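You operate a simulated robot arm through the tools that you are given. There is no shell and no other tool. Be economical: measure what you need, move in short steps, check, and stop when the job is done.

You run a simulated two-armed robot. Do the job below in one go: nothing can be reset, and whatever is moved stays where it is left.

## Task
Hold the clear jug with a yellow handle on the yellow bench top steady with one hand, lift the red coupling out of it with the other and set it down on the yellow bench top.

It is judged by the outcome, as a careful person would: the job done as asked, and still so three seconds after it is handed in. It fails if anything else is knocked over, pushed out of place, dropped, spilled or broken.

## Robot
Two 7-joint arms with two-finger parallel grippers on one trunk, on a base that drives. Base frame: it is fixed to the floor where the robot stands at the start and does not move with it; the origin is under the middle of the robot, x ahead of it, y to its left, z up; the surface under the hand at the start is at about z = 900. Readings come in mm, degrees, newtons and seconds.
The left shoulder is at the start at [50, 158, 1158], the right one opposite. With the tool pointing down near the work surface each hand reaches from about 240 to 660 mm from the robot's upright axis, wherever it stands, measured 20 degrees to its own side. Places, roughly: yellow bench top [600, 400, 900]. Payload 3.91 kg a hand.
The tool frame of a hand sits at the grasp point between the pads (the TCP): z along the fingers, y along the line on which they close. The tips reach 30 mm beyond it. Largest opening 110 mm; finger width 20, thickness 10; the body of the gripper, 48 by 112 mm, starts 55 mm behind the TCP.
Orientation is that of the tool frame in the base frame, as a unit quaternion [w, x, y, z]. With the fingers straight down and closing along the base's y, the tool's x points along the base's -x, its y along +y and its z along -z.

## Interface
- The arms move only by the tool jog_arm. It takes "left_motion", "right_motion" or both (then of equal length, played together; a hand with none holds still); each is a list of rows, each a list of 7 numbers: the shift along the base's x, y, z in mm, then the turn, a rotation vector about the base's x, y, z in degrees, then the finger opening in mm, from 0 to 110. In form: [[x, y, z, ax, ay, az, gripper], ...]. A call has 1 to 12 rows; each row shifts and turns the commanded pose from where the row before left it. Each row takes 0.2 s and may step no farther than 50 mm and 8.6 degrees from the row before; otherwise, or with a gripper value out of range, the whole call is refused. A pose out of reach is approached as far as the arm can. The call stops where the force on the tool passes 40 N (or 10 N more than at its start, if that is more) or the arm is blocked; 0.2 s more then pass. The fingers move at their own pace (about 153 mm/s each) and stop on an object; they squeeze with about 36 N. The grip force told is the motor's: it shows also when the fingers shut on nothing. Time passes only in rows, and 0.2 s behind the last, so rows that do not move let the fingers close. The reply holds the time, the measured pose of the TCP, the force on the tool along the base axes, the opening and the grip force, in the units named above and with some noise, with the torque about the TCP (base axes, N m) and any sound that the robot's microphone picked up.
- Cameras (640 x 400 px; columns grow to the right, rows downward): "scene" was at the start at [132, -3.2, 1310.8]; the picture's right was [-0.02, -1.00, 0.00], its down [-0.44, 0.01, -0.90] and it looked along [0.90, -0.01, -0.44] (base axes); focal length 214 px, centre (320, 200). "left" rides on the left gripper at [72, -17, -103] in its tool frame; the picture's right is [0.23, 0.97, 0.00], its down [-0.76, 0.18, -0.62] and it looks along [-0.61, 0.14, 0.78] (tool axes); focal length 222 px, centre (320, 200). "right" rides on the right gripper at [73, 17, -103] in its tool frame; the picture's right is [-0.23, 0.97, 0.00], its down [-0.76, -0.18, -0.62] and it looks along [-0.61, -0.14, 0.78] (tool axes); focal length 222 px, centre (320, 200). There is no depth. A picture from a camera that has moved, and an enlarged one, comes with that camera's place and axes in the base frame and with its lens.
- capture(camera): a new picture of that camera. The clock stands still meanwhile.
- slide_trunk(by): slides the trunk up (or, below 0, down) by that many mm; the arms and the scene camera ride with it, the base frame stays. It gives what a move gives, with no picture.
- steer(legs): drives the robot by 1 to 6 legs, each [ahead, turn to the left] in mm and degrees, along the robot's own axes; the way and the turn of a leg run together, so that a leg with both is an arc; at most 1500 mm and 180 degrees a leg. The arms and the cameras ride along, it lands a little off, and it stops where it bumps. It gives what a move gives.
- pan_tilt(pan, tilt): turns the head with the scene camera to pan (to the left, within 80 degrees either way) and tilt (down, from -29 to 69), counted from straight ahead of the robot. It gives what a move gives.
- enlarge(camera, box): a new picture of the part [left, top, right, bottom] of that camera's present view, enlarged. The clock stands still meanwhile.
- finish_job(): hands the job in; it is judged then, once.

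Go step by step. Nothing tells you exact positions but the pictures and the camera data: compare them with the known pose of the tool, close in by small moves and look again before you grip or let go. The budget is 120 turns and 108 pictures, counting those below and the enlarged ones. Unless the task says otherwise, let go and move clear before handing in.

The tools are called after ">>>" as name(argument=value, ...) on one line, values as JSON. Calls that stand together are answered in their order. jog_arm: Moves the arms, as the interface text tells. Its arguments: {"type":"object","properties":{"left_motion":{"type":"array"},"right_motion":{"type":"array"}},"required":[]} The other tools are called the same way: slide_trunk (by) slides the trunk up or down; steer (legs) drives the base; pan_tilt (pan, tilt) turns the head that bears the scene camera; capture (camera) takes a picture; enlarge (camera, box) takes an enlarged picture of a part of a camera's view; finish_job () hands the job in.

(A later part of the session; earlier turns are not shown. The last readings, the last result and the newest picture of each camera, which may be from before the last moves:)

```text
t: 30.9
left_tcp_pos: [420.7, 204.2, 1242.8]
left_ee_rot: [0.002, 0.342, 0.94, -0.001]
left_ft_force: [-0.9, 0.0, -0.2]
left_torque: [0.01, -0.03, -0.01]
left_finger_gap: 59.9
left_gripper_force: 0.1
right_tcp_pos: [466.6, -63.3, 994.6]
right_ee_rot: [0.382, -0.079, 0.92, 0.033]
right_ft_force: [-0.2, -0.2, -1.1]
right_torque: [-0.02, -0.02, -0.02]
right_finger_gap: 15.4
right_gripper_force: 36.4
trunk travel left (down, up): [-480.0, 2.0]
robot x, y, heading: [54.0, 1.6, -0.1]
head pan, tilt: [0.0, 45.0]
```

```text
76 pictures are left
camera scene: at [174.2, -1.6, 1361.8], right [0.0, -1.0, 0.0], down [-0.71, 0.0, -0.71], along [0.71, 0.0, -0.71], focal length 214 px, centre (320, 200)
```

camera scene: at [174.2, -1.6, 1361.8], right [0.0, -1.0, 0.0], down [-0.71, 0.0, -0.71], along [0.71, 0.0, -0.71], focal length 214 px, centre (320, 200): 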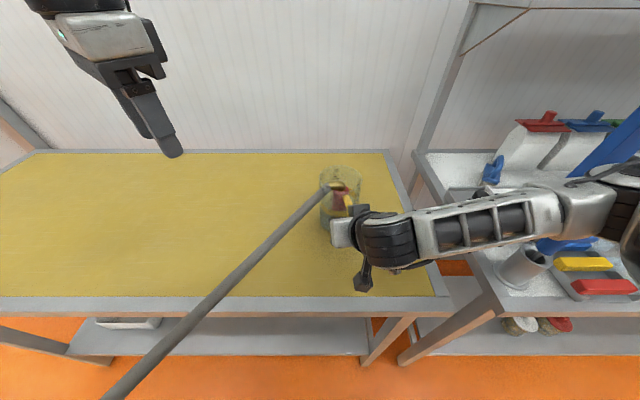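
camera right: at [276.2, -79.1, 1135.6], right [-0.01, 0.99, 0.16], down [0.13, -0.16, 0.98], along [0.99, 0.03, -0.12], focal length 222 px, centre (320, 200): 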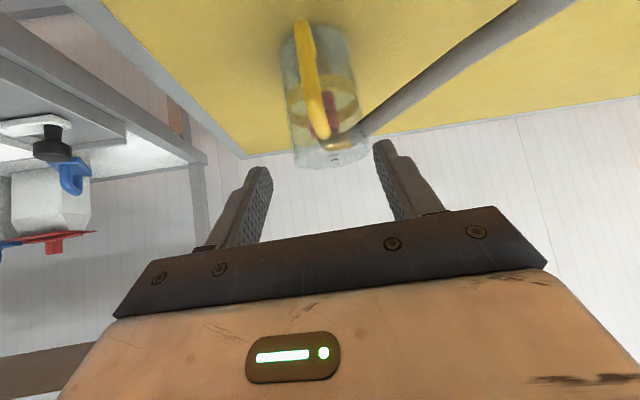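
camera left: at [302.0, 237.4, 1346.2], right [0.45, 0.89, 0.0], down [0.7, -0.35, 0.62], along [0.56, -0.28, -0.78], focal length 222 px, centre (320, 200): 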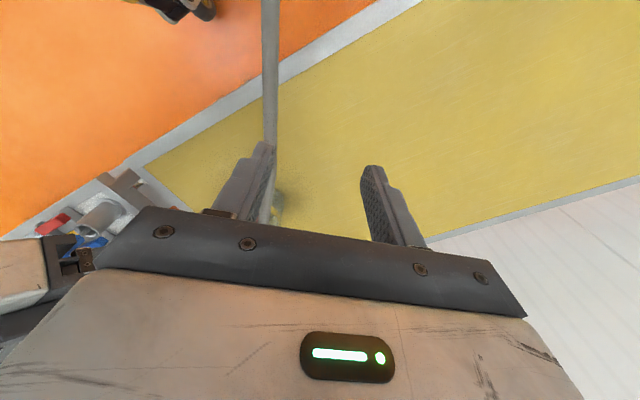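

The jug is held again. Now the left hand swings over, yawing to close roughly along x and tilting about 20° toward -y to ease reach.

>>> jog_arm(left_motion=[[14, -27, -14, 0, 0, -8, 70], [14, -27, -14, 0, 0, -8, 70], [14, -27, -14, 0, 0, -8, 70], [14, -27, -14, 0, 0, -8, 70], [14, -27, -14, -6.65, -2.17, 0, 70], [14, -27, -14, -6.65, -2.17, 0, 70], [14, -27, -14, -6.65, -2.17, 0, 70]])

>>> capture(camera="left")

>>> capture(camera="scene")

```text
t: 32.5
left_tcp_pos: [495.2, 48.2, 1192.9]
left_ee_rot: [0.151, 0.578, 0.795, -0.109]
left_ft_force: [-0.8, 0.2, -1.2]
left_torque: [-0.03, 0.0, -0.01]
left_finger_gap: 70.1
left_gripper_force: 0.0
left hand out of reach, approached as far as the arm can: row 4, 5, 7
right_tcp_pos: [466.3, -65.0, 994.2]
right_ee_rot: [0.382, -0.079, 0.92, 0.033]
right_ft_force: [1.3, 0.1, -1.3]
right_torque: [-0.07, 0.09, 0.05]
right_finger_gap: 15.3
right_gripper_force: 35.1
trunk travel left (down, up): [-480.0, 2.0]
robot x, y, heading: [55.2, 2.3, -0.1]
head pan, tilt: [0.0, 45.0]
```

```text
75 pictures are left
camera left: at [446.7, 142.5, 1263.4], right [0.86, 0.5, -0.08], down [0.32, -0.4, 0.86], along [0.4, -0.76, -0.51], focal length 222 px, centre (320, 200)
```

left: 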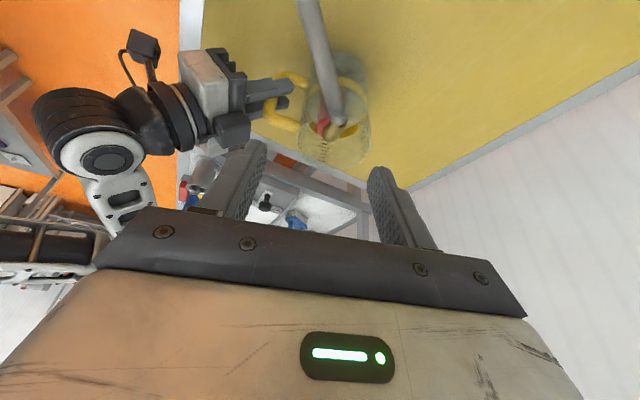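

```text
74 pictures are left
camera scene: at [174.4, -1.6, 1361.8], right [0.0, -1.0, 0.0], down [-0.71, 0.0, -0.71], along [0.71, 0.0, -0.71], focal length 214 px, centre (320, 200)
```

scene: 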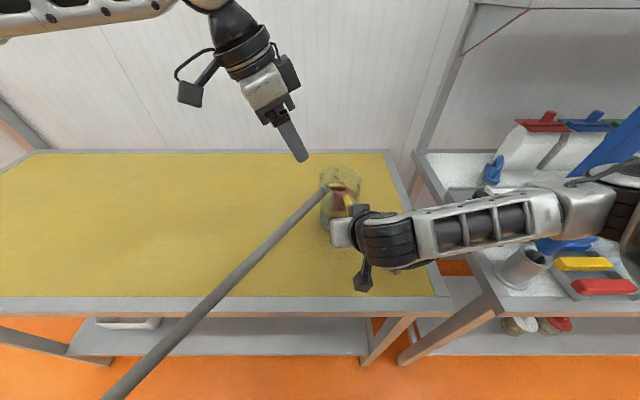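

>>> enlarge(camera="left", box=[240, 40, 400, 190])

```text
2.67 times, centred on (320, 115) of left
camera zoom: at [446.7, 142.5, 1263.4], right [0.86, 0.5, -0.08], down [0.32, -0.4, 0.86], along [0.4, -0.76, -0.51], focal length 592 px, centre (320, 427)
```

zoom: 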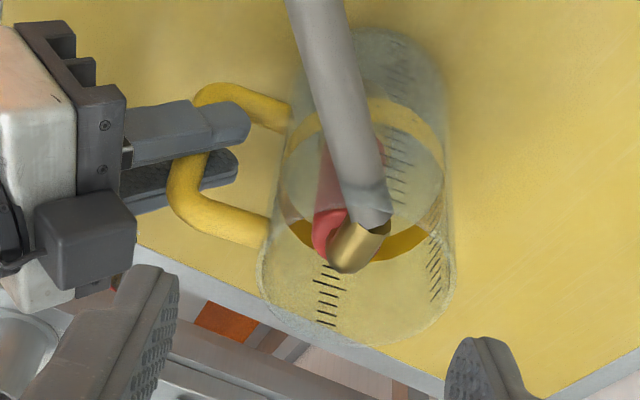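

From this side view the coupling top is near (546, -45) and the jug centre near (555, -43). I'm lowering to a pre-grasp point along the tilted approach, with a 46 mm opening.

>>> jog_arm(left_motion=[[5, -10, -30, 0, 0, 0, 46], [5, -10, -30, 0, 0, 0, 46], [15, -22, -15, 0, 0, 0, 46], [16, -23, -13, 0, 0, 0, 46], [0, 0, 0, 0, 0, 0, 46]])

>>> capture(camera="left")

>>> enlarge(camera="scene", box=[250, 110, 410, 260])

```text
t: 33.8
left_tcp_pos: [498.1, 51.6, 1115.3]
left_ee_rot: [0.15, 0.577, 0.795, -0.108]
left_ft_force: [-0.5, -0.3, 0.7]
left_torque: [0.03, -0.01, -0.02]
left_finger_gap: 46.0
left_gripper_force: 0.0
left hand out of reach, approached as far as the arm can: row 1, 2, 3, 4
right_tcp_pos: [466.7, -65.1, 994.9]
right_ee_rot: [0.382, -0.079, 0.92, 0.034]
right_ft_force: [-1.1, -0.8, -0.4]
right_torque: [-0.07, 0.08, -0.01]
right_finger_gap: 14.9
right_gripper_force: 36.0
trunk travel left (down, up): [-480.0, 2.0]
robot x, y, heading: [55.2, -1.6, 0.1]
head pan, tilt: [0.0, 45.0]
```

```text
72 pictures are left
camera left: at [450.3, 146.4, 1186.4], right [0.86, 0.5, -0.08], down [0.32, -0.41, 0.86], along [0.4, -0.76, -0.51], focal length 222 px, centre (320, 200)
```

left: 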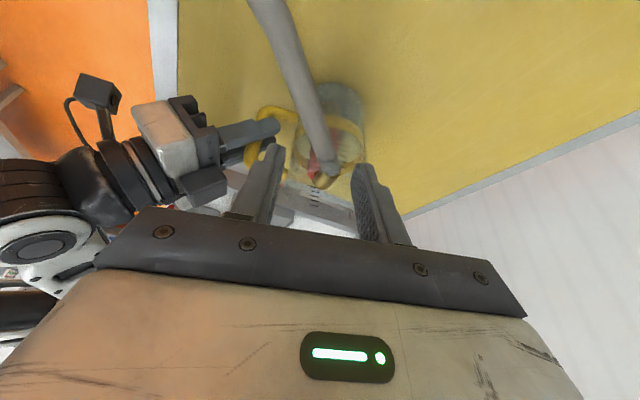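

```text
2.67 times, centred on (330, 185) of scene
camera zoom: at [174.2, -1.7, 1361.8], right [0.0, -1.0, 0.0], down [-0.71, 0.0, -0.71], along [0.71, 0.0, -0.71], focal length 572 px, centre (293, 240)
```

zoom: 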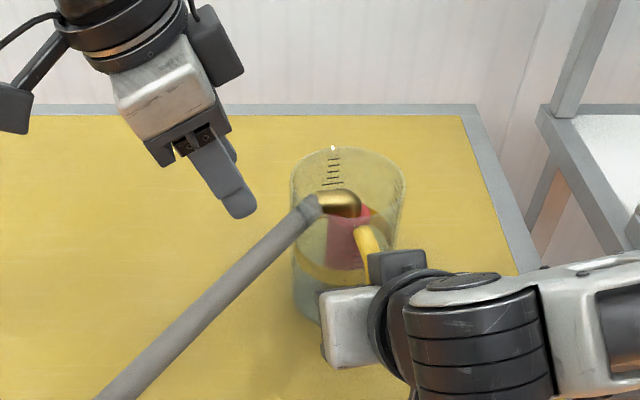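

>>> jog_arm(left_motion=[[10, -15, 0, 0, 0, 0, 46], [10, -15, 0, 0, 0, 0, 46], [10, -15, 0, 0, 0, 0, 46]])

```text
t: 34.5
left_tcp_pos: [499.7, 53.1, 1116.6]
left_ee_rot: [0.149, 0.578, 0.795, -0.107]
left_ft_force: [0.5, -0.3, 0.1]
left_torque: [0.01, 0.03, 0.0]
left_finger_gap: 45.8
left_gripper_force: 0.0
left hand out of reach, approached as far as the arm can: row 1, 2, 3
right_tcp_pos: [467.5, -64.3, 994.5]
right_ee_rot: [0.382, -0.08, 0.92, 0.034]
right_ft_force: [-0.7, -0.1, -0.5]
right_torque: [-0.07, 0.06, -0.03]
right_finger_gap: 15.3
right_gripper_force: 35.7
trunk travel left (down, up): [-480.0, 2.0]
robot x, y, heading: [56.7, 1.3, -0.0]
head pan, tilt: [0.0, 45.0]
```

No motion at all, so a joint is saturated. I'll test whether yawing back lets the hand move further.

>>> jog_arm(left_motion=[[0, 0, 0, 0, 0, 8, 46], [0, 0, 0, 0, 0, 8, 46], [0, 0, 0, 0, 0, 8, 46], [0, 0, 0, 0, 0, 8, 46], [10, -15, 0, 0, 0, 0, 46], [10, -15, 0, 0, 0, 0, 46]])

```text
t: 36.0
left_tcp_pos: [501.4, 60.0, 1121.3]
left_ee_rot: [0.173, 0.336, 0.924, -0.063]
left_ft_force: [0.1, 0.6, -0.2]
left_torque: [-0.01, 0.0, 0.0]
left_finger_gap: 46.1
left_gripper_force: 0.0
left hand out of reach, approached as far as the arm can: row 4, 5, 6
right_tcp_pos: [465.6, -65.6, 994.9]
right_ee_rot: [0.382, -0.079, 0.92, 0.034]
right_ft_force: [0.8, 0.2, 0.7]
right_torque: [-0.04, 0.02, 0.0]
right_finger_gap: 15.4
right_gripper_force: 35.9
trunk travel left (down, up): [-480.0, 2.0]
robot x, y, heading: [50.2, -2.7, -0.2]
head pan, tilt: [0.0, 45.0]
```

Yaw isn't it. I'll look at the left arm's posture.

>>> pan_tilt(pan=40, tilt=-10)

>>> capture(camera="scene")

```text
t: 37.2
left_tcp_pos: [500.7, 58.6, 1121.1]
left_ee_rot: [0.173, 0.336, 0.924, -0.063]
left_ft_force: [0.1, -0.3, -0.4]
left_torque: [0.0, -0.02, -0.01]
left_finger_gap: 46.0
left_gripper_force: 0.1
right_tcp_pos: [465.3, -65.2, 995.5]
right_ee_rot: [0.382, -0.079, 0.92, 0.034]
right_ft_force: [0.9, -0.3, -0.2]
right_torque: [-0.05, 0.02, -0.02]
right_finger_gap: 15.4
right_gripper_force: 36.2
trunk travel left (down, up): [-480.0, 2.0]
robot x, y, heading: [50.4, 0.8, -0.1]
head pan, tilt: [40.0, -10.0]
```

```text
70 pictures are left
camera scene: at [157.6, 52.5, 1448.0], right [0.64, -0.77, 0.0], down [0.13, 0.11, -0.98], along [0.76, 0.63, 0.17], focal length 214 px, centre (320, 200)
```

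scene: 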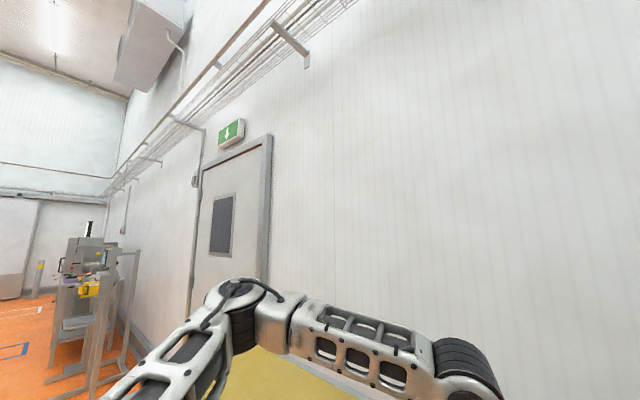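

The arm is still well bent, so the limit is inward shoulder swing. Turning the robot about 28° right would put the jug on the left arm's good side. I'll release, retract both hands up and turn.

>>> jog_arm(right_motion=[[0, 0, 0, 0, 0, 0, 30], [0, 0, 0, 0, 0, 0, 60], [-12, -2, 12, 0, 0, 0, 60], [-15, -3, 15, 0, 0, 0, 60], [-20, -3, 20, 0, 0, 0, 60], [-15, 0, 35, 0, 0, 0, 60], [-10, 0, 40, 0, 0, 0, 60], [-10, 0, 40, 0, 0, 0, 60], [0, 0, 30, 0, 0, 0, 60]], left_motion=[[-5, 15, 10, 0, 0, 0, 46], [-10, 20, 20, 0, 0, 0, 46], [-10, 20, 20, 0, 0, 0, 46], [-10, 20, 20, 0, 0, 0, 46], [-20, 25, 20, 0, 0, 0, 46], [-20, 25, 20, 0, 0, 0, 46], [-20, 20, 10, 0, 0, 0, 46], [-20, 20, 10, 0, 0, 0, 46], [0, 0, 0, 0, 0, 0, 46]])

>>> steer(legs=[[-15, 0]])

>>> steer(legs=[[0, -14]])

>>> pan_tilt(pan=15, tilt=45)

>>> capture(camera="scene")

```text
t: 39.2
left_tcp_pos: [384.0, 225.1, 1250.9]
left_ee_rot: [0.172, 0.337, 0.924, -0.063]
left_ft_force: [0.2, -1.3, 0.4]
left_torque: [-0.04, 0.01, -0.02]
left_finger_gap: 45.7
left_gripper_force: 0.1
right_tcp_pos: [396.6, -63.6, 1190.0]
right_ee_rot: [0.382, -0.08, 0.92, 0.034]
right_ft_force: [0.3, -0.2, 0.6]
right_torque: [0.0, 0.01, 0.02]
right_finger_gap: 59.8
right_gripper_force: 0.0
right hand out of reach, approached as far as the arm can: row 6, 7
trunk travel left (down, up): [-480.0, 2.0]
robot x, y, heading: [53.5, 2.1, 0.1]
head pan, tilt: [40.0, -10.0]
```

```text
t: 40.0
left_tcp_pos: [366.7, 224.4, 1251.6]
left_ee_rot: [0.173, 0.337, 0.923, -0.063]
left_ft_force: [-0.7, 0.7, 0.8]
left_torque: [0.01, -0.05, 0.01]
left_finger_gap: 46.0
left_gripper_force: 0.1
right_tcp_pos: [381.4, -63.7, 1188.7]
right_ee_rot: [0.383, -0.079, 0.92, 0.034]
right_ft_force: [-0.1, 0.2, 0.8]
right_torque: [0.02, -0.02, 0.0]
right_finger_gap: 59.9
right_gripper_force: 0.2
trunk travel left (down, up): [-480.0, 2.0]
robot x, y, heading: [39.7, 0.7, 0.2]
head pan, tilt: [40.0, -10.0]
```

```text
t: 41.2
left_tcp_pos: [412.1, 137.2, 1251.1]
left_ee_rot: [0.164, 0.445, 0.876, -0.082]
left_ft_force: [0.4, -0.5, -0.2]
left_torque: [0.0, 0.01, 0.01]
left_finger_gap: 45.9
left_gripper_force: 0.1
right_tcp_pos: [356.7, -143.1, 1188.1]
right_ee_rot: [0.383, 0.033, 0.923, -0.012]
right_ft_force: [-0.5, -0.4, 0.4]
right_torque: [-0.05, 0.03, 0.05]
right_finger_gap: 60.0
right_gripper_force: 0.1
trunk travel left (down, up): [-480.0, 2.0]
robot x, y, heading: [34.4, -3.0, -13.8]
head pan, tilt: [40.0, -10.0]
```

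```text
t: 42.4
left_tcp_pos: [411.9, 138.3, 1252.1]
left_ee_rot: [0.164, 0.446, 0.876, -0.082]
left_ft_force: [0.2, 0.0, 1.0]
left_torque: [0.0, 0.0, 0.01]
left_finger_gap: 45.9
left_gripper_force: 0.1
right_tcp_pos: [356.8, -143.7, 1189.6]
right_ee_rot: [0.383, 0.033, 0.923, -0.013]
right_ft_force: [-0.4, 0.4, 0.4]
right_torque: [-0.02, 0.0, -0.01]
right_finger_gap: 60.2
right_gripper_force: 0.1
trunk travel left (down, up): [-480.0, 2.0]
robot x, y, heading: [37.2, 6.4, -14.3]
head pan, tilt: [15.0, 45.0]
```

```text
69 pictures are left
camera scene: at [157.9, -9.7, 1361.9], right [0.02, -1.0, 0.0], down [-0.71, -0.01, -0.71], along [0.71, 0.01, -0.71], focal length 214 px, centre (320, 200)
```

scene: 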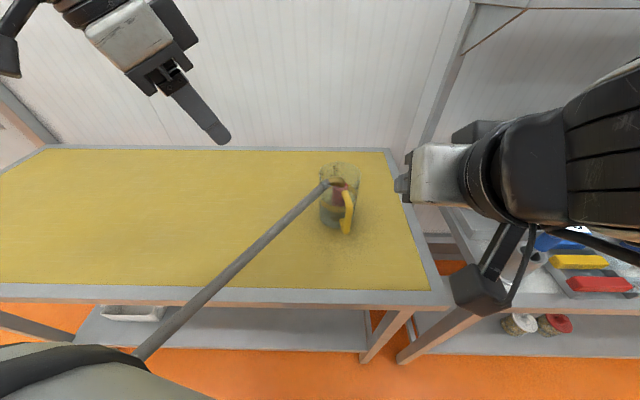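

Turned 14° without contact and the hose is undisturbed. Another 14°.

>>> steer(legs=[[0, -14]])

>>> steer(legs=[[20, 0]])

>>> pan_tilt(pan=28, tilt=45)

>>> capture(camera="scene")

```text
t: 43.7
left_tcp_pos: [433.4, 43.8, 1251.0]
left_ee_rot: [0.153, 0.549, 0.816, -0.101]
left_ft_force: [1.0, 0.4, -0.5]
left_torque: [0.02, 0.02, 0.01]
left_finger_gap: 46.0
left_gripper_force: 0.0
right_tcp_pos: [312.2, -216.7, 1189.1]
right_ee_rot: [0.378, 0.145, 0.912, -0.059]
right_ft_force: [-0.3, -0.1, -0.2]
right_torque: [0.04, 0.0, -0.02]
right_finger_gap: 60.1
right_gripper_force: 0.1
trunk travel left (down, up): [-480.0, 2.0]
robot x, y, heading: [39.0, -0.9, -27.9]
head pan, tilt: [15.0, 45.0]
```

```text
t: 44.5
left_tcp_pos: [452.2, 34.8, 1250.3]
left_ee_rot: [0.152, 0.549, 0.815, -0.103]
left_ft_force: [-0.4, -1.2, -0.3]
left_torque: [0.0, -0.01, -0.05]
left_finger_gap: 46.0
left_gripper_force: 0.1
right_tcp_pos: [330.7, -225.0, 1189.0]
right_ee_rot: [0.378, 0.144, 0.913, -0.058]
right_ft_force: [0.4, -0.1, -0.8]
right_torque: [-0.01, 0.0, 0.01]
right_finger_gap: 59.6
right_gripper_force: 0.1
trunk travel left (down, up): [-480.0, 2.0]
robot x, y, heading: [54.8, -9.2, -27.6]
head pan, tilt: [15.0, 45.0]
```

```text
t: 45.2
left_tcp_pos: [451.3, 34.5, 1252.1]
left_ee_rot: [0.152, 0.549, 0.815, -0.102]
left_ft_force: [0.3, -0.1, 0.2]
left_torque: [0.01, 0.0, 0.0]
left_finger_gap: 46.5
left_gripper_force: 0.1
right_tcp_pos: [329.5, -225.5, 1188.7]
right_ee_rot: [0.379, 0.145, 0.912, -0.059]
right_ft_force: [-0.1, 0.3, 0.7]
right_torque: [0.0, 0.0, 0.01]
right_finger_gap: 60.0
right_gripper_force: 0.1
trunk travel left (down, up): [-480.0, 2.0]
robot x, y, heading: [52.9, -11.3, -28.0]
head pan, tilt: [28.0, 45.0]
```

```text
68 pictures are left
camera scene: at [172.0, -29.4, 1361.8], right [0.0, -1.0, 0.0], down [-0.71, 0.0, -0.71], along [0.71, 0.0, -0.71], focal length 214 px, centre (320, 200)
```

scene: 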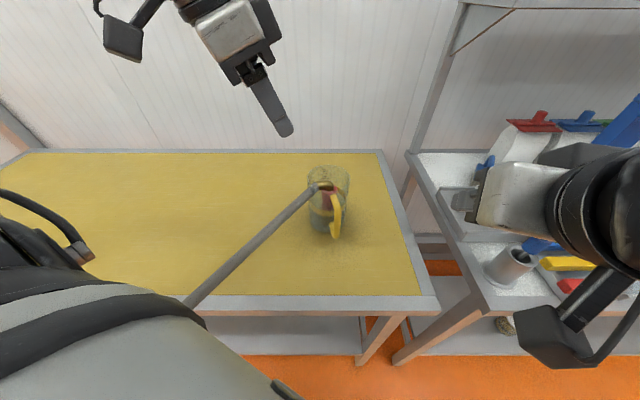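

Testing left reach directly to the lifted position above the jug, about (546, -46, 1180).

>>> jog_arm(left_motion=[[19, -16, -14, 0, 0, 0, 46], [19, -16, -14, 0, 0, 0, 46], [19, -16, -14, 0, 0, 0, 46], [19, -16, -14, 0, 0, 0, 46], [18, -16, -14, 0, 0, 0, 46]])

>>> capture(camera="left")

```text
t: 46.4
left_tcp_pos: [546.9, -45.7, 1180.8]
left_ee_rot: [0.152, 0.549, 0.815, -0.101]
left_ft_force: [-0.1, 0.3, 0.2]
left_torque: [-0.03, 0.01, -0.05]
left_finger_gap: 46.3
left_gripper_force: 0.0
right_tcp_pos: [330.9, -225.7, 1189.0]
right_ee_rot: [0.379, 0.145, 0.912, -0.058]
right_ft_force: [0.3, 0.4, -0.3]
right_torque: [0.0, 0.0, 0.02]
right_finger_gap: 60.1
right_gripper_force: 0.0
trunk travel left (down, up): [-480.0, 2.0]
robot x, y, heading: [58.1, -9.2, -27.6]
head pan, tilt: [28.0, 45.0]
```

```text
67 pictures are left
camera left: at [492.4, 44.6, 1251.2], right [0.82, 0.56, -0.08], down [0.35, -0.38, 0.86], along [0.45, -0.73, -0.51], focal length 222 px, centre (320, 200)
```

left: 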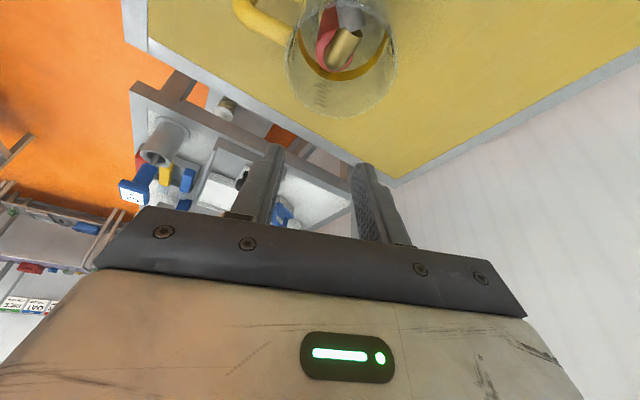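

Reach is fine now. I bring the right hand back to its pre-grasp spot at the handle, restoring its yaw.

>>> jog_arm(right_motion=[[10, 31, -20, 0, 0, 8, 60], [15, 31, -25, 0, 0, 8, 60], [15, 31, -25, 0, 0, 8, 60], [22, 31, -35, 0, 0, 4, 60], [22, 31, -39, 0, 0, 0, 60], [0, 0, 0, 0, 0, 0, 60]])

>>> enlarge(camera="right", box=[180, 0, 480, 240])

>>> capture(camera="scene")

```text
refused: row 4 steps farther than a row can; nothing moved
```

```text
1.67 times, centred on (330, 120) of right
camera zoom: at [216.6, -170.6, 1210.1], right [0.45, 0.88, 0.16], down [0.04, -0.2, 0.98], along [0.89, -0.44, -0.12], focal length 370 px, centre (303, 333)
```

zoom: 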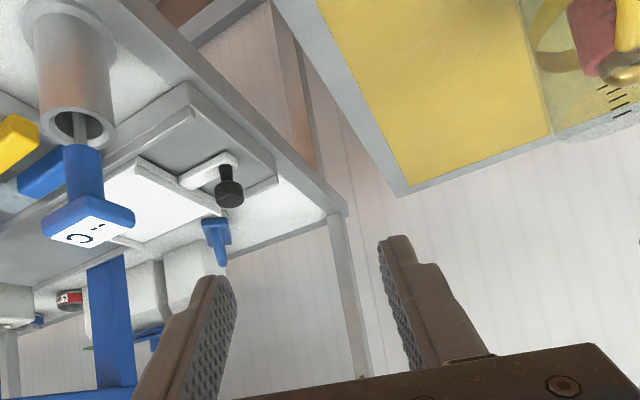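

```text
65 pictures are left
camera scene: at [172.6, -29.9, 1361.8], right [0.0, -1.0, 0.0], down [-0.71, 0.0, -0.71], along [0.71, 0.0, -0.71], focal length 214 px, centre (320, 200)
```

scene: 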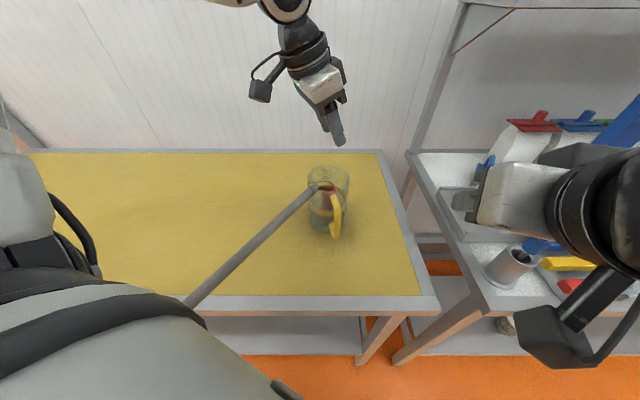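

>>> jog_arm(right_motion=[[10, 28, -20, 0, 0, 8, 60], [14, 26, -22, 0, 0, 8, 60], [14, 26, -24, 0, 0, 8, 60], [14, 26, -26, 0, 0, 4, 60], [16, 25, -26, 0, 0, 0, 60], [16, 24, -26, 0, 0, 0, 60], [0, 0, 0, 0, 0, 0, 60]])

>>> enlarge(camera="right", box=[180, 0, 480, 240])

>>> capture(camera="scene")

```text
t: 48.0
left_tcp_pos: [546.8, -44.7, 1180.6]
left_ee_rot: [0.152, 0.549, 0.816, -0.101]
left_ft_force: [0.4, -0.7, 0.4]
left_torque: [0.0, 0.01, -0.01]
left_finger_gap: 45.5
left_gripper_force: 0.1
right_tcp_pos: [412.5, -71.8, 1044.1]
right_ee_rot: [0.382, -0.082, 0.92, 0.035]
right_ft_force: [-0.1, -1.0, -0.4]
right_torque: [0.02, -0.02, 0.01]
right_finger_gap: 60.0
right_gripper_force: 0.1
trunk travel left (down, up): [-480.0, 2.0]
robot x, y, heading: [55.4, -9.9, -27.8]
head pan, tilt: [28.0, 45.0]
```

```text
1.67 times, centred on (330, 120) of right
camera zoom: at [285.8, -75.6, 1065.9], right [-0.01, 0.99, 0.16], down [0.13, -0.16, 0.98], along [0.99, 0.03, -0.12], focal length 370 px, centre (303, 333)
```

zoom: 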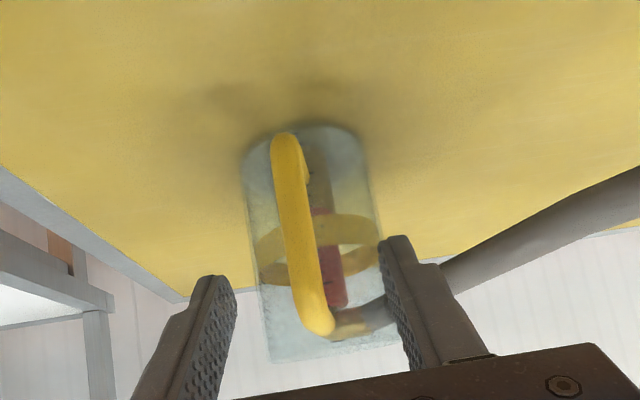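

```text
63 pictures are left
camera scene: at [171.8, -29.6, 1361.9], right [0.0, -1.0, 0.0], down [-0.71, 0.0, -0.71], along [0.71, 0.0, -0.71], focal length 214 px, centre (320, 200)
```

scene: 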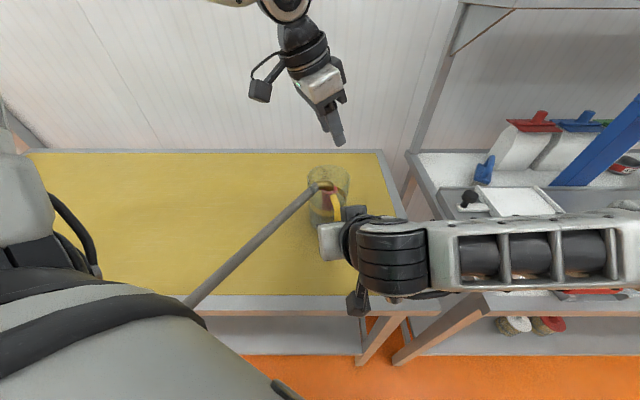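

Same alignment as before. Going in and closing on the handle.

>>> jog_arm(right_motion=[[13, 2, -12, 0, 0, 0, 60], [13, 2, -12, 0, 0, 0, 60], [14, 2, -13, 0, 0, 0, 60], [14, 1, -12, 0, 0, 0, 45], [0, 0, 0, 0, 0, 0, 25], [0, 0, 0, 0, 0, 0, 16], [0, 0, 0, 0, 0, 0, 10], [0, 0, 0, 0, 0, 0, 0], [0, 0, 0, 0, 0, 0, 0]])

>>> enlarge(camera="right", box=[180, 0, 480, 240])

>>> enlarge(camera="left", box=[240, 0, 420, 130])

```text
t: 50.0
left_tcp_pos: [545.5, -44.9, 1181.2]
left_ee_rot: [0.152, 0.549, 0.816, -0.102]
left_ft_force: [0.1, 0.7, -0.2]
left_torque: [0.02, -0.01, -0.01]
left_finger_gap: 46.2
left_gripper_force: 0.1
right_tcp_pos: [468.4, -63.9, 996.0]
right_ee_rot: [0.383, -0.08, 0.92, 0.034]
right_ft_force: [0.5, -0.4, 0.1]
right_torque: [-0.01, -0.14, 0.04]
right_finger_gap: 15.1
right_gripper_force: 35.7
trunk travel left (down, up): [-480.0, 2.0]
robot x, y, heading: [57.5, -11.9, -28.0]
head pan, tilt: [28.0, 45.0]
```

```text
1.67 times, centred on (330, 120) of right
camera zoom: at [341.9, -67.8, 1017.1], right [-0.01, 0.99, 0.16], down [0.13, -0.16, 0.98], along [0.99, 0.03, -0.12], focal length 370 px, centre (303, 333)
```

zoom: 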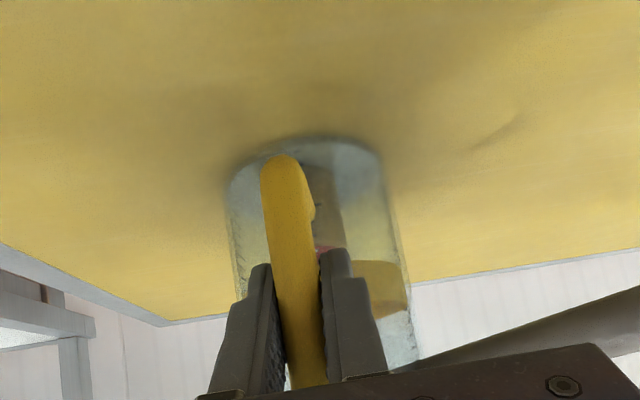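

```text
3.08 times, centred on (330, 65) of left
camera zoom: at [491.7, 45.3, 1251.6], right [0.82, 0.56, -0.08], down [0.35, -0.38, 0.86], along [0.45, -0.73, -0.51], focal length 684 px, centre (289, 615)
```

zoom: 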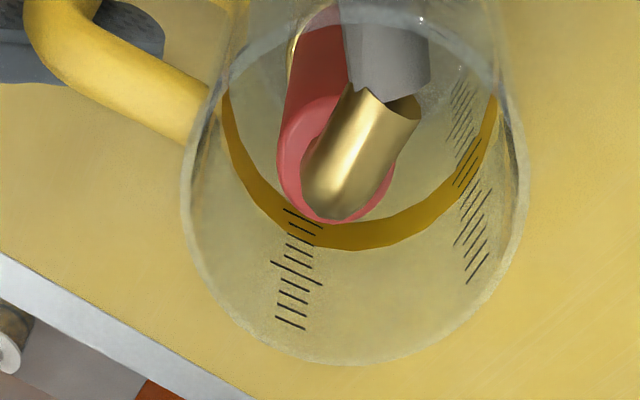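

The view from the left is now clear: coupling axis about (547, -44), jug axis about (553, -42), with the elbow pointing to +y. I'll yaw 16° more so the fingers straddle the elbow, and line up on the tilted approach axis.

>>> jog_arm(left_motion=[[-1, 27, 0, 0, 0, -8, 46], [-2, 27, -5, 0, 0, -8, 46], [1, -8, -20, 0, 0, 0, 46], [1, -8, -22, 0, 0, 0, 46], [1, -8, -22, 0, 0, 0, 46], [0, 0, 0, 0, 0, 0, 46]])

>>> capture(camera="left")

>>> enlarge(camera="scene", box=[250, 110, 410, 260])

```text
t: 51.4
left_tcp_pos: [544.4, -15.9, 1110.7]
left_ee_rot: [0.137, 0.657, 0.731, -0.122]
left_ft_force: [0.1, 0.2, -0.2]
left_torque: [-0.04, -0.02, 0.0]
left_finger_gap: 45.9
left_gripper_force: 0.1
right_tcp_pos: [467.5, -64.0, 995.8]
right_ee_rot: [0.382, -0.082, 0.92, 0.036]
right_ft_force: [0.6, -0.1, 0.2]
right_torque: [-0.04, 0.07, 0.02]
right_finger_gap: 15.4
right_gripper_force: 35.7
trunk travel left (down, up): [-480.0, 2.0]
robot x, y, heading: [56.2, -5.9, -27.9]
head pan, tilt: [28.0, 45.0]
```

```text
60 pictures are left
camera left: at [517.1, 86.5, 1181.9], right [0.95, 0.32, -0.08], down [0.23, -0.46, 0.86], along [0.23, -0.83, -0.51], focal length 222 px, centre (320, 200)
```

left: 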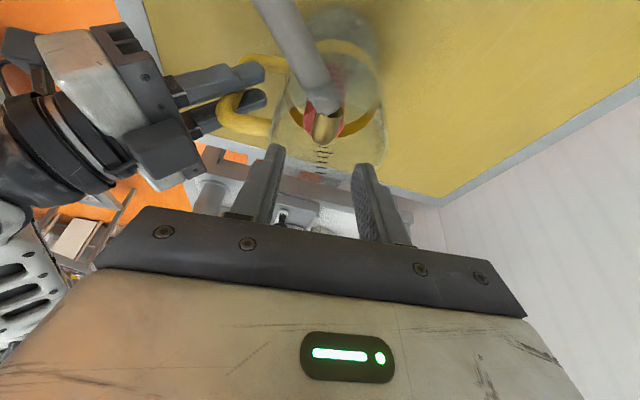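

```text
2.67 times, centred on (330, 185) of scene
camera zoom: at [172.0, -29.3, 1361.8], right [0.0, -1.0, 0.0], down [-0.71, 0.0, -0.71], along [0.71, 0.0, -0.71], focal length 572 px, centre (293, 240)
```

zoom: 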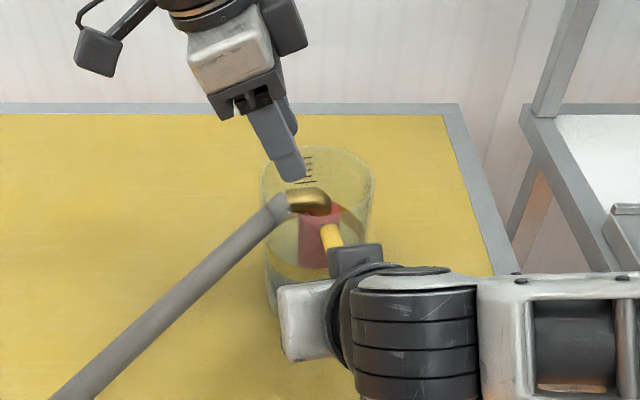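

>>> jog_arm(left_motion=[[0, 4, -8, 0, 0, 0, 46], [0, -4, -11, 0, 0, 0, 46], [1, -4, -11, 0, 0, 0, 46], [0, 0, 0, 0, 0, 0, 46]])

>>> enlarge(camera="left", box=[210, 40, 450, 240])

>>> enlarge(camera="scene", box=[290, 140, 370, 220])

```text
t: 52.4
left_tcp_pos: [547.3, -19.5, 1080.9]
left_ee_rot: [0.137, 0.657, 0.731, -0.122]
left_ft_force: [-1.6, 1.9, 3.0]
left_torque: [0.02, 0.1, -0.05]
left_finger_gap: 46.1
left_gripper_force: 0.1
right_tcp_pos: [468.5, -63.8, 996.9]
right_ee_rot: [0.382, -0.081, 0.92, 0.034]
right_ft_force: [1.4, 0.0, -0.9]
right_torque: [-0.05, 0.08, -0.03]
right_finger_gap: 15.1
right_gripper_force: 35.8
trunk travel left (down, up): [-480.0, 2.0]
robot x, y, heading: [56.0, -9.6, -27.7]
head pan, tilt: [28.0, 45.0]
```

```text
2.00 times, centred on (330, 140) of left
camera zoom: at [519.3, 83.1, 1152.1], right [0.95, 0.32, -0.08], down [0.23, -0.46, 0.86], along [0.23, -0.83, -0.51], focal length 444 px, centre (300, 320)
```

zoom: 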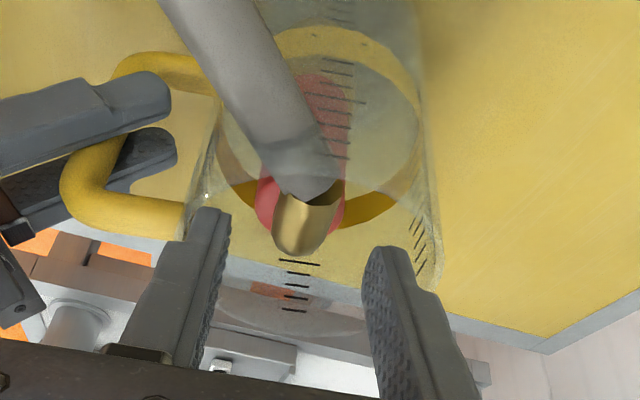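

```text
5.00 times, centred on (330, 180) of scene
camera zoom: at [171.9, -29.2, 1361.9], right [0.0, -1.0, 0.0], down [-0.71, 0.0, -0.71], along [0.71, 0.0, -0.71], focal length 1072 px, centre (270, 300)
```

zoom: 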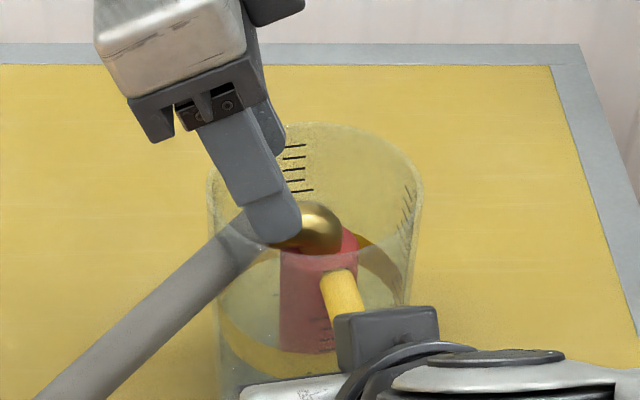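

>>> jog_arm(left_motion=[[0, 0, 0, 0, 0, 0, 46]])

>>> enlarge(camera="right", box=[250, 100, 480, 260])

```text
t: 52.8
left_tcp_pos: [546.4, -19.7, 1081.4]
left_ee_rot: [0.137, 0.657, 0.731, -0.122]
left_ft_force: [-0.7, 1.7, 3.0]
left_torque: [0.01, 0.13, -0.05]
left_finger_gap: 46.5
left_gripper_force: 0.2
right_tcp_pos: [468.3, -63.2, 995.8]
right_ee_rot: [0.382, -0.08, 0.92, 0.034]
right_ft_force: [0.5, -0.3, -1.3]
right_torque: [-0.09, 0.0, -0.03]
right_finger_gap: 15.5
right_gripper_force: 35.8
trunk travel left (down, up): [-480.0, 2.0]
robot x, y, heading: [52.4, -8.1, -28.1]
head pan, tilt: [28.0, 45.0]
```

```text
2.50 times, centred on (365, 180) of right
camera zoom: at [341.9, -67.9, 1017.1], right [-0.01, 0.99, 0.16], down [0.13, -0.16, 0.98], along [0.99, 0.03, -0.12], focal length 555 px, centre (208, 250)
```

zoom: 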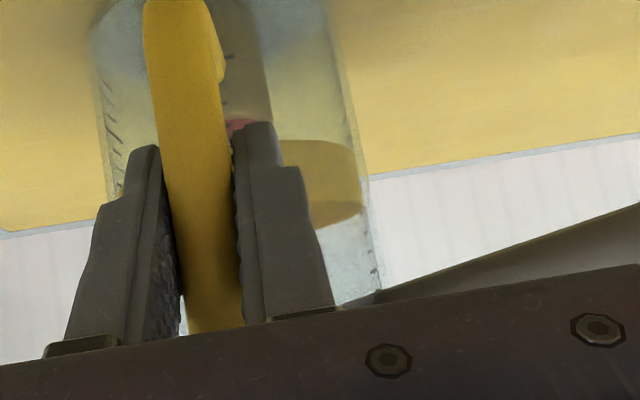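

The 3 N push is the front finger's edge touching the rim. I back up 6 mm, narrow the opening to 40 mm, shift 1.5 mm toward +x and come down a little to check the force.

>>> jog_arm(left_motion=[[0, 2.3, 6, 0, 0, 0, 46], [1.5, 0, 0, 0.0, 0, 0, 40], [0, 0, 0, 0, 0, 0, 40], [0.3, -3, -8, 0, 0, 0, 40], [0.3, -3, -8, 0, 0, 0, 40], [0, 0, 0, 0, 0, 0, 40]])

>>> enlarge(camera="left", box=[210, 40, 450, 240])

```text
t: 54.2
left_tcp_pos: [549.1, -22.0, 1071.2]
left_ee_rot: [0.137, 0.658, 0.731, -0.122]
left_ft_force: [-0.4, 0.6, -0.5]
left_torque: [0.0, -0.03, 0.05]
left_finger_gap: 39.9
left_gripper_force: 0.1
right_tcp_pos: [467.1, -62.9, 995.3]
right_ee_rot: [0.382, -0.081, 0.92, 0.035]
right_ft_force: [-0.2, 0.4, 0.1]
right_torque: [-0.05, 0.02, 0.04]
right_finger_gap: 15.4
right_gripper_force: 35.8
trunk travel left (down, up): [-480.0, 2.0]
robot x, y, heading: [53.8, -6.7, -27.7]
head pan, tilt: [28.0, 45.0]
```

```text
2.00 times, centred on (330, 140) of left
camera zoom: at [521.5, 79.6, 1142.6], right [0.95, 0.32, -0.08], down [0.23, -0.46, 0.86], along [0.23, -0.83, -0.51], focal length 444 px, centre (300, 320)
```

zoom: 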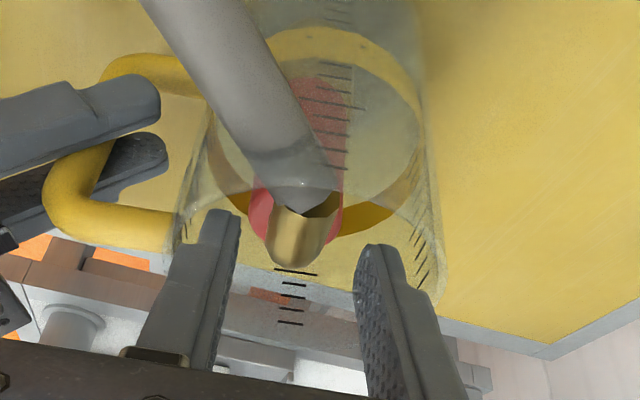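

Force is back to zero and the coupling is centred between the fingers. Continuing down.

>>> jog_arm(left_motion=[[0.2, -3, -8, 0, 0, 0, 40], [0.2, -3, -8, 0, 0, 0, 40], [0.2, -3, -8, 0, 0, 0, 40], [0, 0, 0, 0, 0, 0, 40]])

>>> enlarge(camera="left", box=[210, 40, 450, 240])

>>> enlarge(camera="scene", box=[290, 140, 370, 220])

```text
t: 55.1
left_tcp_pos: [550.5, -33.4, 1055.4]
left_ee_rot: [0.144, 0.656, 0.731, -0.121]
left_ft_force: [-2.0, 6.8, 11.3]
left_torque: [0.09, 0.36, -0.18]
left_finger_gap: 40.3
left_gripper_force: 0.1
right_tcp_pos: [467.7, -65.6, 995.1]
right_ee_rot: [0.383, -0.078, 0.92, 0.031]
right_ft_force: [-3.1, -2.5, 4.8]
right_torque: [0.11, 0.1, -0.03]
right_finger_gap: 15.4
right_gripper_force: 36.5
trunk travel left (down, up): [-480.0, 2.0]
robot x, y, heading: [53.6, -9.2, -27.7]
head pan, tilt: [28.0, 45.0]
stopped in row 4 (left hand): the force on the tool passed its limit at 43 N (the readings are from after the stop); the commanded pose is now the measured one
```

```text
2.00 times, centred on (330, 140) of left
camera zoom: at [522.0, 69.8, 1124.7], right [0.95, 0.32, -0.07], down [0.22, -0.46, 0.86], along [0.24, -0.83, -0.5], focal length 444 px, centre (300, 320)
```

zoom: 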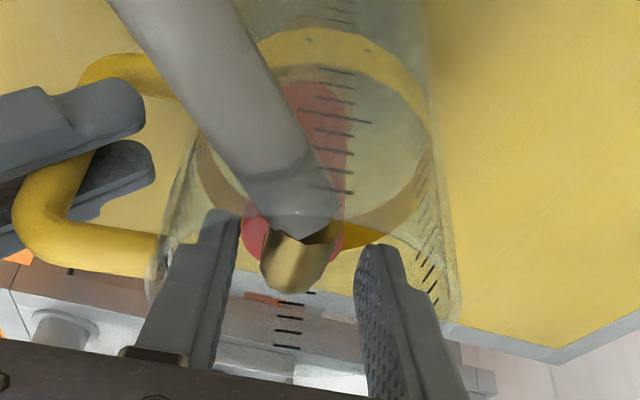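

```text
5.00 times, centred on (330, 180) of scene
camera zoom: at [170.1, -28.7, 1362.3], right [0.0, -1.0, 0.0], down [-0.71, 0.0, -0.71], along [0.71, 0.0, -0.71], focal length 1072 px, centre (270, 300)
```

zoom: 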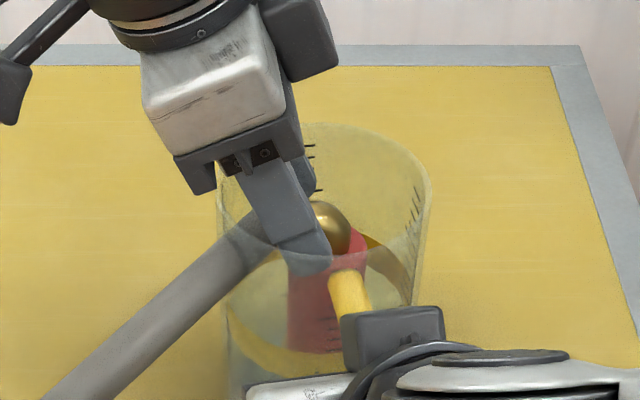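

The front fingertip landed on the coupling's top edge: it sits about 2.5 mm to -x of my tool axis. I back up, check nothing moved, recentre and retry gently.

>>> jog_arm(left_motion=[[0, 3, 8, 0, 0, 0, 41], [-0.2, 3, 8, 0, 0, 0, 41], [-2.3, 0, 0, 0, 0, 0, 41], [0, 0, 0, 0, 0, 0, 41]])

>>> enlarge(camera="left", box=[230, 60, 410, 200])

>>> enlarge(camera="scene", box=[290, 140, 370, 220])

```text
t: 56.1
left_tcp_pos: [548.7, -26.8, 1068.9]
left_ee_rot: [0.142, 0.657, 0.731, -0.122]
left_ft_force: [1.7, -1.4, -0.2]
left_torque: [0.01, -0.05, 0.05]
left_finger_gap: 40.9
left_gripper_force: 0.0
right_tcp_pos: [468.3, -65.8, 995.2]
right_ee_rot: [0.383, -0.078, 0.92, 0.031]
right_ft_force: [-4.1, 1.4, 13.9]
right_torque: [0.19, -0.38, 0.04]
right_finger_gap: 15.4
right_gripper_force: 36.3
trunk travel left (down, up): [-480.0, 2.0]
robot x, y, heading: [55.2, -8.5, -28.0]
head pan, tilt: [28.0, 45.0]
```

```text
2.86 times, centred on (320, 130) of left
camera zoom: at [519.7, 76.1, 1138.8], right [0.95, 0.32, -0.07], down [0.22, -0.46, 0.86], along [0.24, -0.83, -0.5], focal length 635 px, centre (320, 400)
```

zoom: 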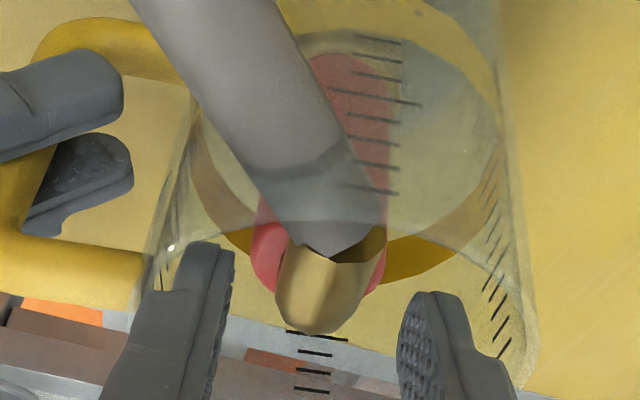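

```text
5.00 times, centred on (330, 180) of scene
camera zoom: at [170.8, -29.1, 1362.0], right [0.0, -1.0, 0.0], down [-0.71, 0.0, -0.71], along [0.71, 0.0, -0.71], focal length 1072 px, centre (270, 300)
```

zoom: 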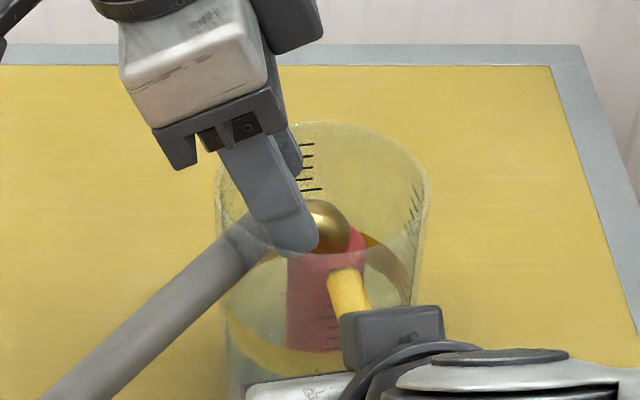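

The coupling is now within 1 mm of centre. I open to 44, shift +0.8 mm, and descend in small steps; the right hand also eases up slightly to relieve its load.

>>> jog_arm(left_motion=[[0.8, 0, 0, 0, 0, 0, 44], [0.1, -1.5, -4, 0, 0, 0, 44], [0.1, -1.5, -4, 0, 0, 0, 44], [0.1, -1.5, -4, 0, 0, 0, 44], [0.1, -1.5, -4, 0, 0, 0, 44]], right_motion=[[0, 0, 0.5, 0, 0, 0, 0], [0, 0, 0.3, 0, 0, 0, 0], [0, 0, 0, 0, 0, 0, 0], [0, 0, 0, 0, 0, 0, 0], [0, 0, 0, 0, 0, 0, 0]])

>>> enlarge(camera="left", box=[230, 60, 410, 200])

```text
t: 57.3
left_tcp_pos: [550.7, -32.1, 1054.8]
left_ee_rot: [0.144, 0.656, 0.731, -0.122]
left_ft_force: [0.7, 6.3, 13.0]
left_torque: [0.1, 0.42, -0.22]
left_finger_gap: 43.4
left_gripper_force: 0.1
right_tcp_pos: [469.1, -65.2, 995.4]
right_ee_rot: [0.381, -0.076, 0.921, 0.028]
right_ft_force: [1.3, -1.2, 8.5]
right_torque: [0.39, -0.84, 0.03]
right_finger_gap: 15.5
right_gripper_force: 36.5
trunk travel left (down, up): [-480.0, 2.0]
robot x, y, heading: [55.4, -15.5, -27.8]
head pan, tilt: [28.0, 45.0]
```

```text
2.86 times, centred on (320, 130) of left
camera zoom: at [521.4, 69.9, 1124.5], right [0.95, 0.32, -0.07], down [0.22, -0.45, 0.86], along [0.24, -0.83, -0.5], focal length 635 px, centre (320, 400)
```

zoom: 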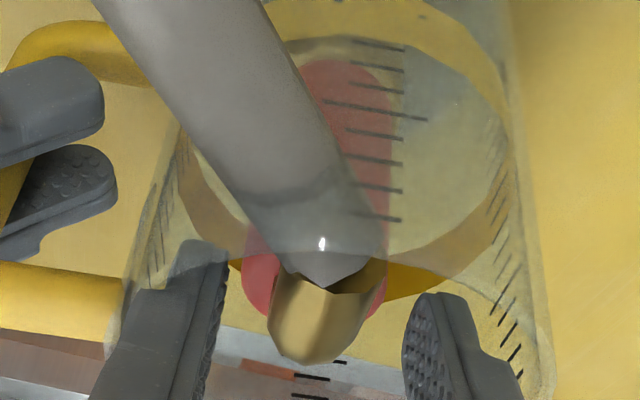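

The finger's +y edge is hitting the rim because of the tilt. I'll back out, straighten the hand to vertical over the coupling, and check the jug.

>>> jog_arm(left_motion=[[-0.2, 4, 10, 0, 0, 0, 44], [-0.2, 4, 12, 0, 0, 0, 44], [0, 0, 12, 0, 0, 0, 44], [-1, -8, 6, 7.2, 0.76, 0, 44], [-1, -6, 0, 7.2, 0.76, 0, 44], [0, -6, 0, 7.2, 0.76, 0, 44], [0, 0, 0, 0, 0, 0, 44]])

>>> capture(camera="left")

>>> enlarge(camera="scene", box=[270, 130, 390, 250])

```text
t: 58.9
left_tcp_pos: [546.6, -44.9, 1092.9]
left_ee_rot: [0.001, 0.668, 0.744, 0.004]
left_ft_force: [-0.2, -0.6, 0.3]
left_torque: [-0.01, 0.0, 0.01]
left_finger_gap: 43.7
left_gripper_force: 0.1
right_tcp_pos: [468.8, -66.2, 996.5]
right_ee_rot: [0.381, -0.079, 0.921, 0.031]
right_ft_force: [-1.7, -0.7, 13.3]
right_torque: [0.15, -0.36, -0.03]
right_finger_gap: 15.0
right_gripper_force: 35.9
trunk travel left (down, up): [-480.0, 2.0]
robot x, y, heading: [52.4, -8.7, -27.5]
head pan, tilt: [28.0, 45.0]
```

```text
49 pictures are left
camera left: at [522.2, 24.6, 1197.1], right [0.94, 0.33, 0.01], down [0.25, -0.74, 0.62], along [0.21, -0.59, -0.78], focal length 222 px, centre (320, 200)
```

left: 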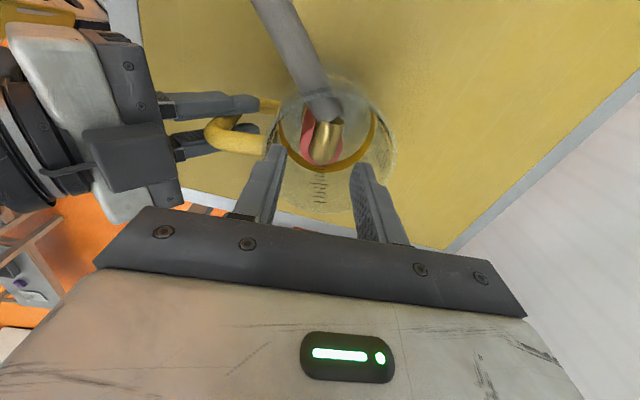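

```text
3.33 times, centred on (330, 190) of scene
camera zoom: at [171.0, -29.1, 1362.0], right [0.0, -1.0, 0.0], down [-0.71, 0.0, -0.71], along [0.71, 0.0, -0.71], focal length 715 px, centre (287, 233)
```

zoom: 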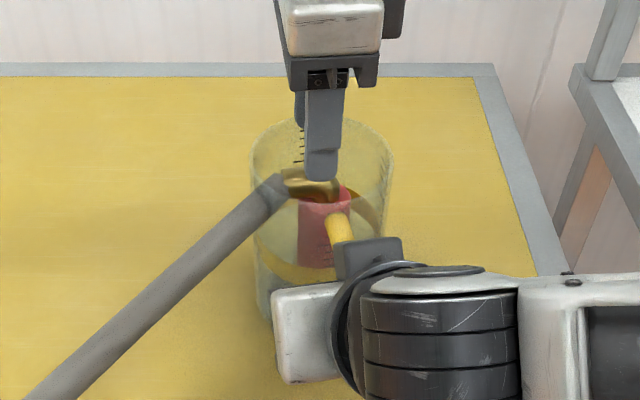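

>>> enlarge(camera="left", box=[240, 70, 400, 220])

```text
2.67 times, centred on (320, 145) of left
camera zoom: at [522.2, 24.6, 1197.1], right [0.94, 0.33, 0.01], down [0.25, -0.74, 0.62], along [0.21, -0.59, -0.78], focal length 592 px, centre (320, 347)
```

zoom: 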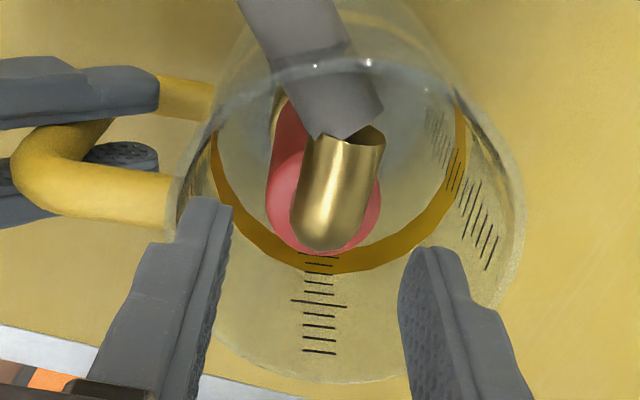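

Vertical view: the coupling is centred within about 1 mm along the closing line and 2 mm off along y. I'll correct and descend in small steps.

>>> jog_arm(left_motion=[[1, -2, 0, 0, 0, 0, 44], [0, 0, -8, 0, 0, 0, 44], [0, 0, -8, 0, 0, 0, 44], [0, 0, -8, 0, 0, 0, 44], [0, 0, -6, 0, 0, 0, 44], [0, 0, 0, 0, 0, 0, 44]])

>>> enlarge(camera="left", box=[240, 70, 400, 220])

```text
t: 60.3
left_tcp_pos: [547.4, -45.6, 1062.4]
left_ee_rot: [0.003, 0.669, 0.744, 0.004]
left_ft_force: [1.0, -1.1, 0.8]
left_torque: [-0.01, -0.01, 0.01]
left_finger_gap: 43.9
left_gripper_force: 0.1
right_tcp_pos: [468.1, -66.5, 994.4]
right_ee_rot: [0.381, -0.078, 0.921, 0.03]
right_ft_force: [-2.3, -0.8, 11.5]
right_torque: [0.12, -0.3, 0.01]
right_finger_gap: 15.2
right_gripper_force: 35.7
trunk travel left (down, up): [-480.0, 2.0]
robot x, y, heading: [56.4, -10.6, -27.7]
head pan, tilt: [28.0, 45.0]
```

```text
2.67 times, centred on (320, 145) of left
camera zoom: at [523.3, 23.5, 1166.6], right [0.94, 0.33, 0.01], down [0.25, -0.74, 0.62], along [0.21, -0.59, -0.78], focal length 592 px, centre (320, 347)
```

zoom: 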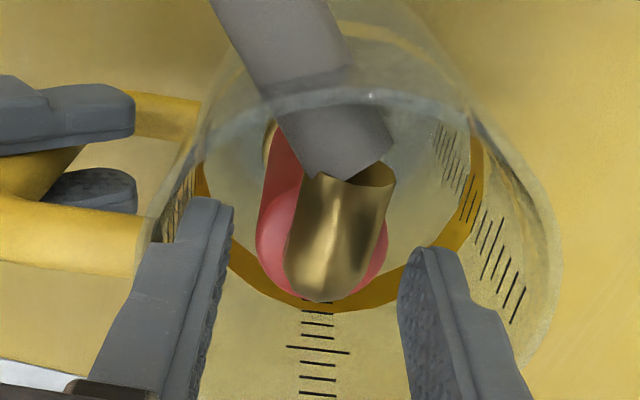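

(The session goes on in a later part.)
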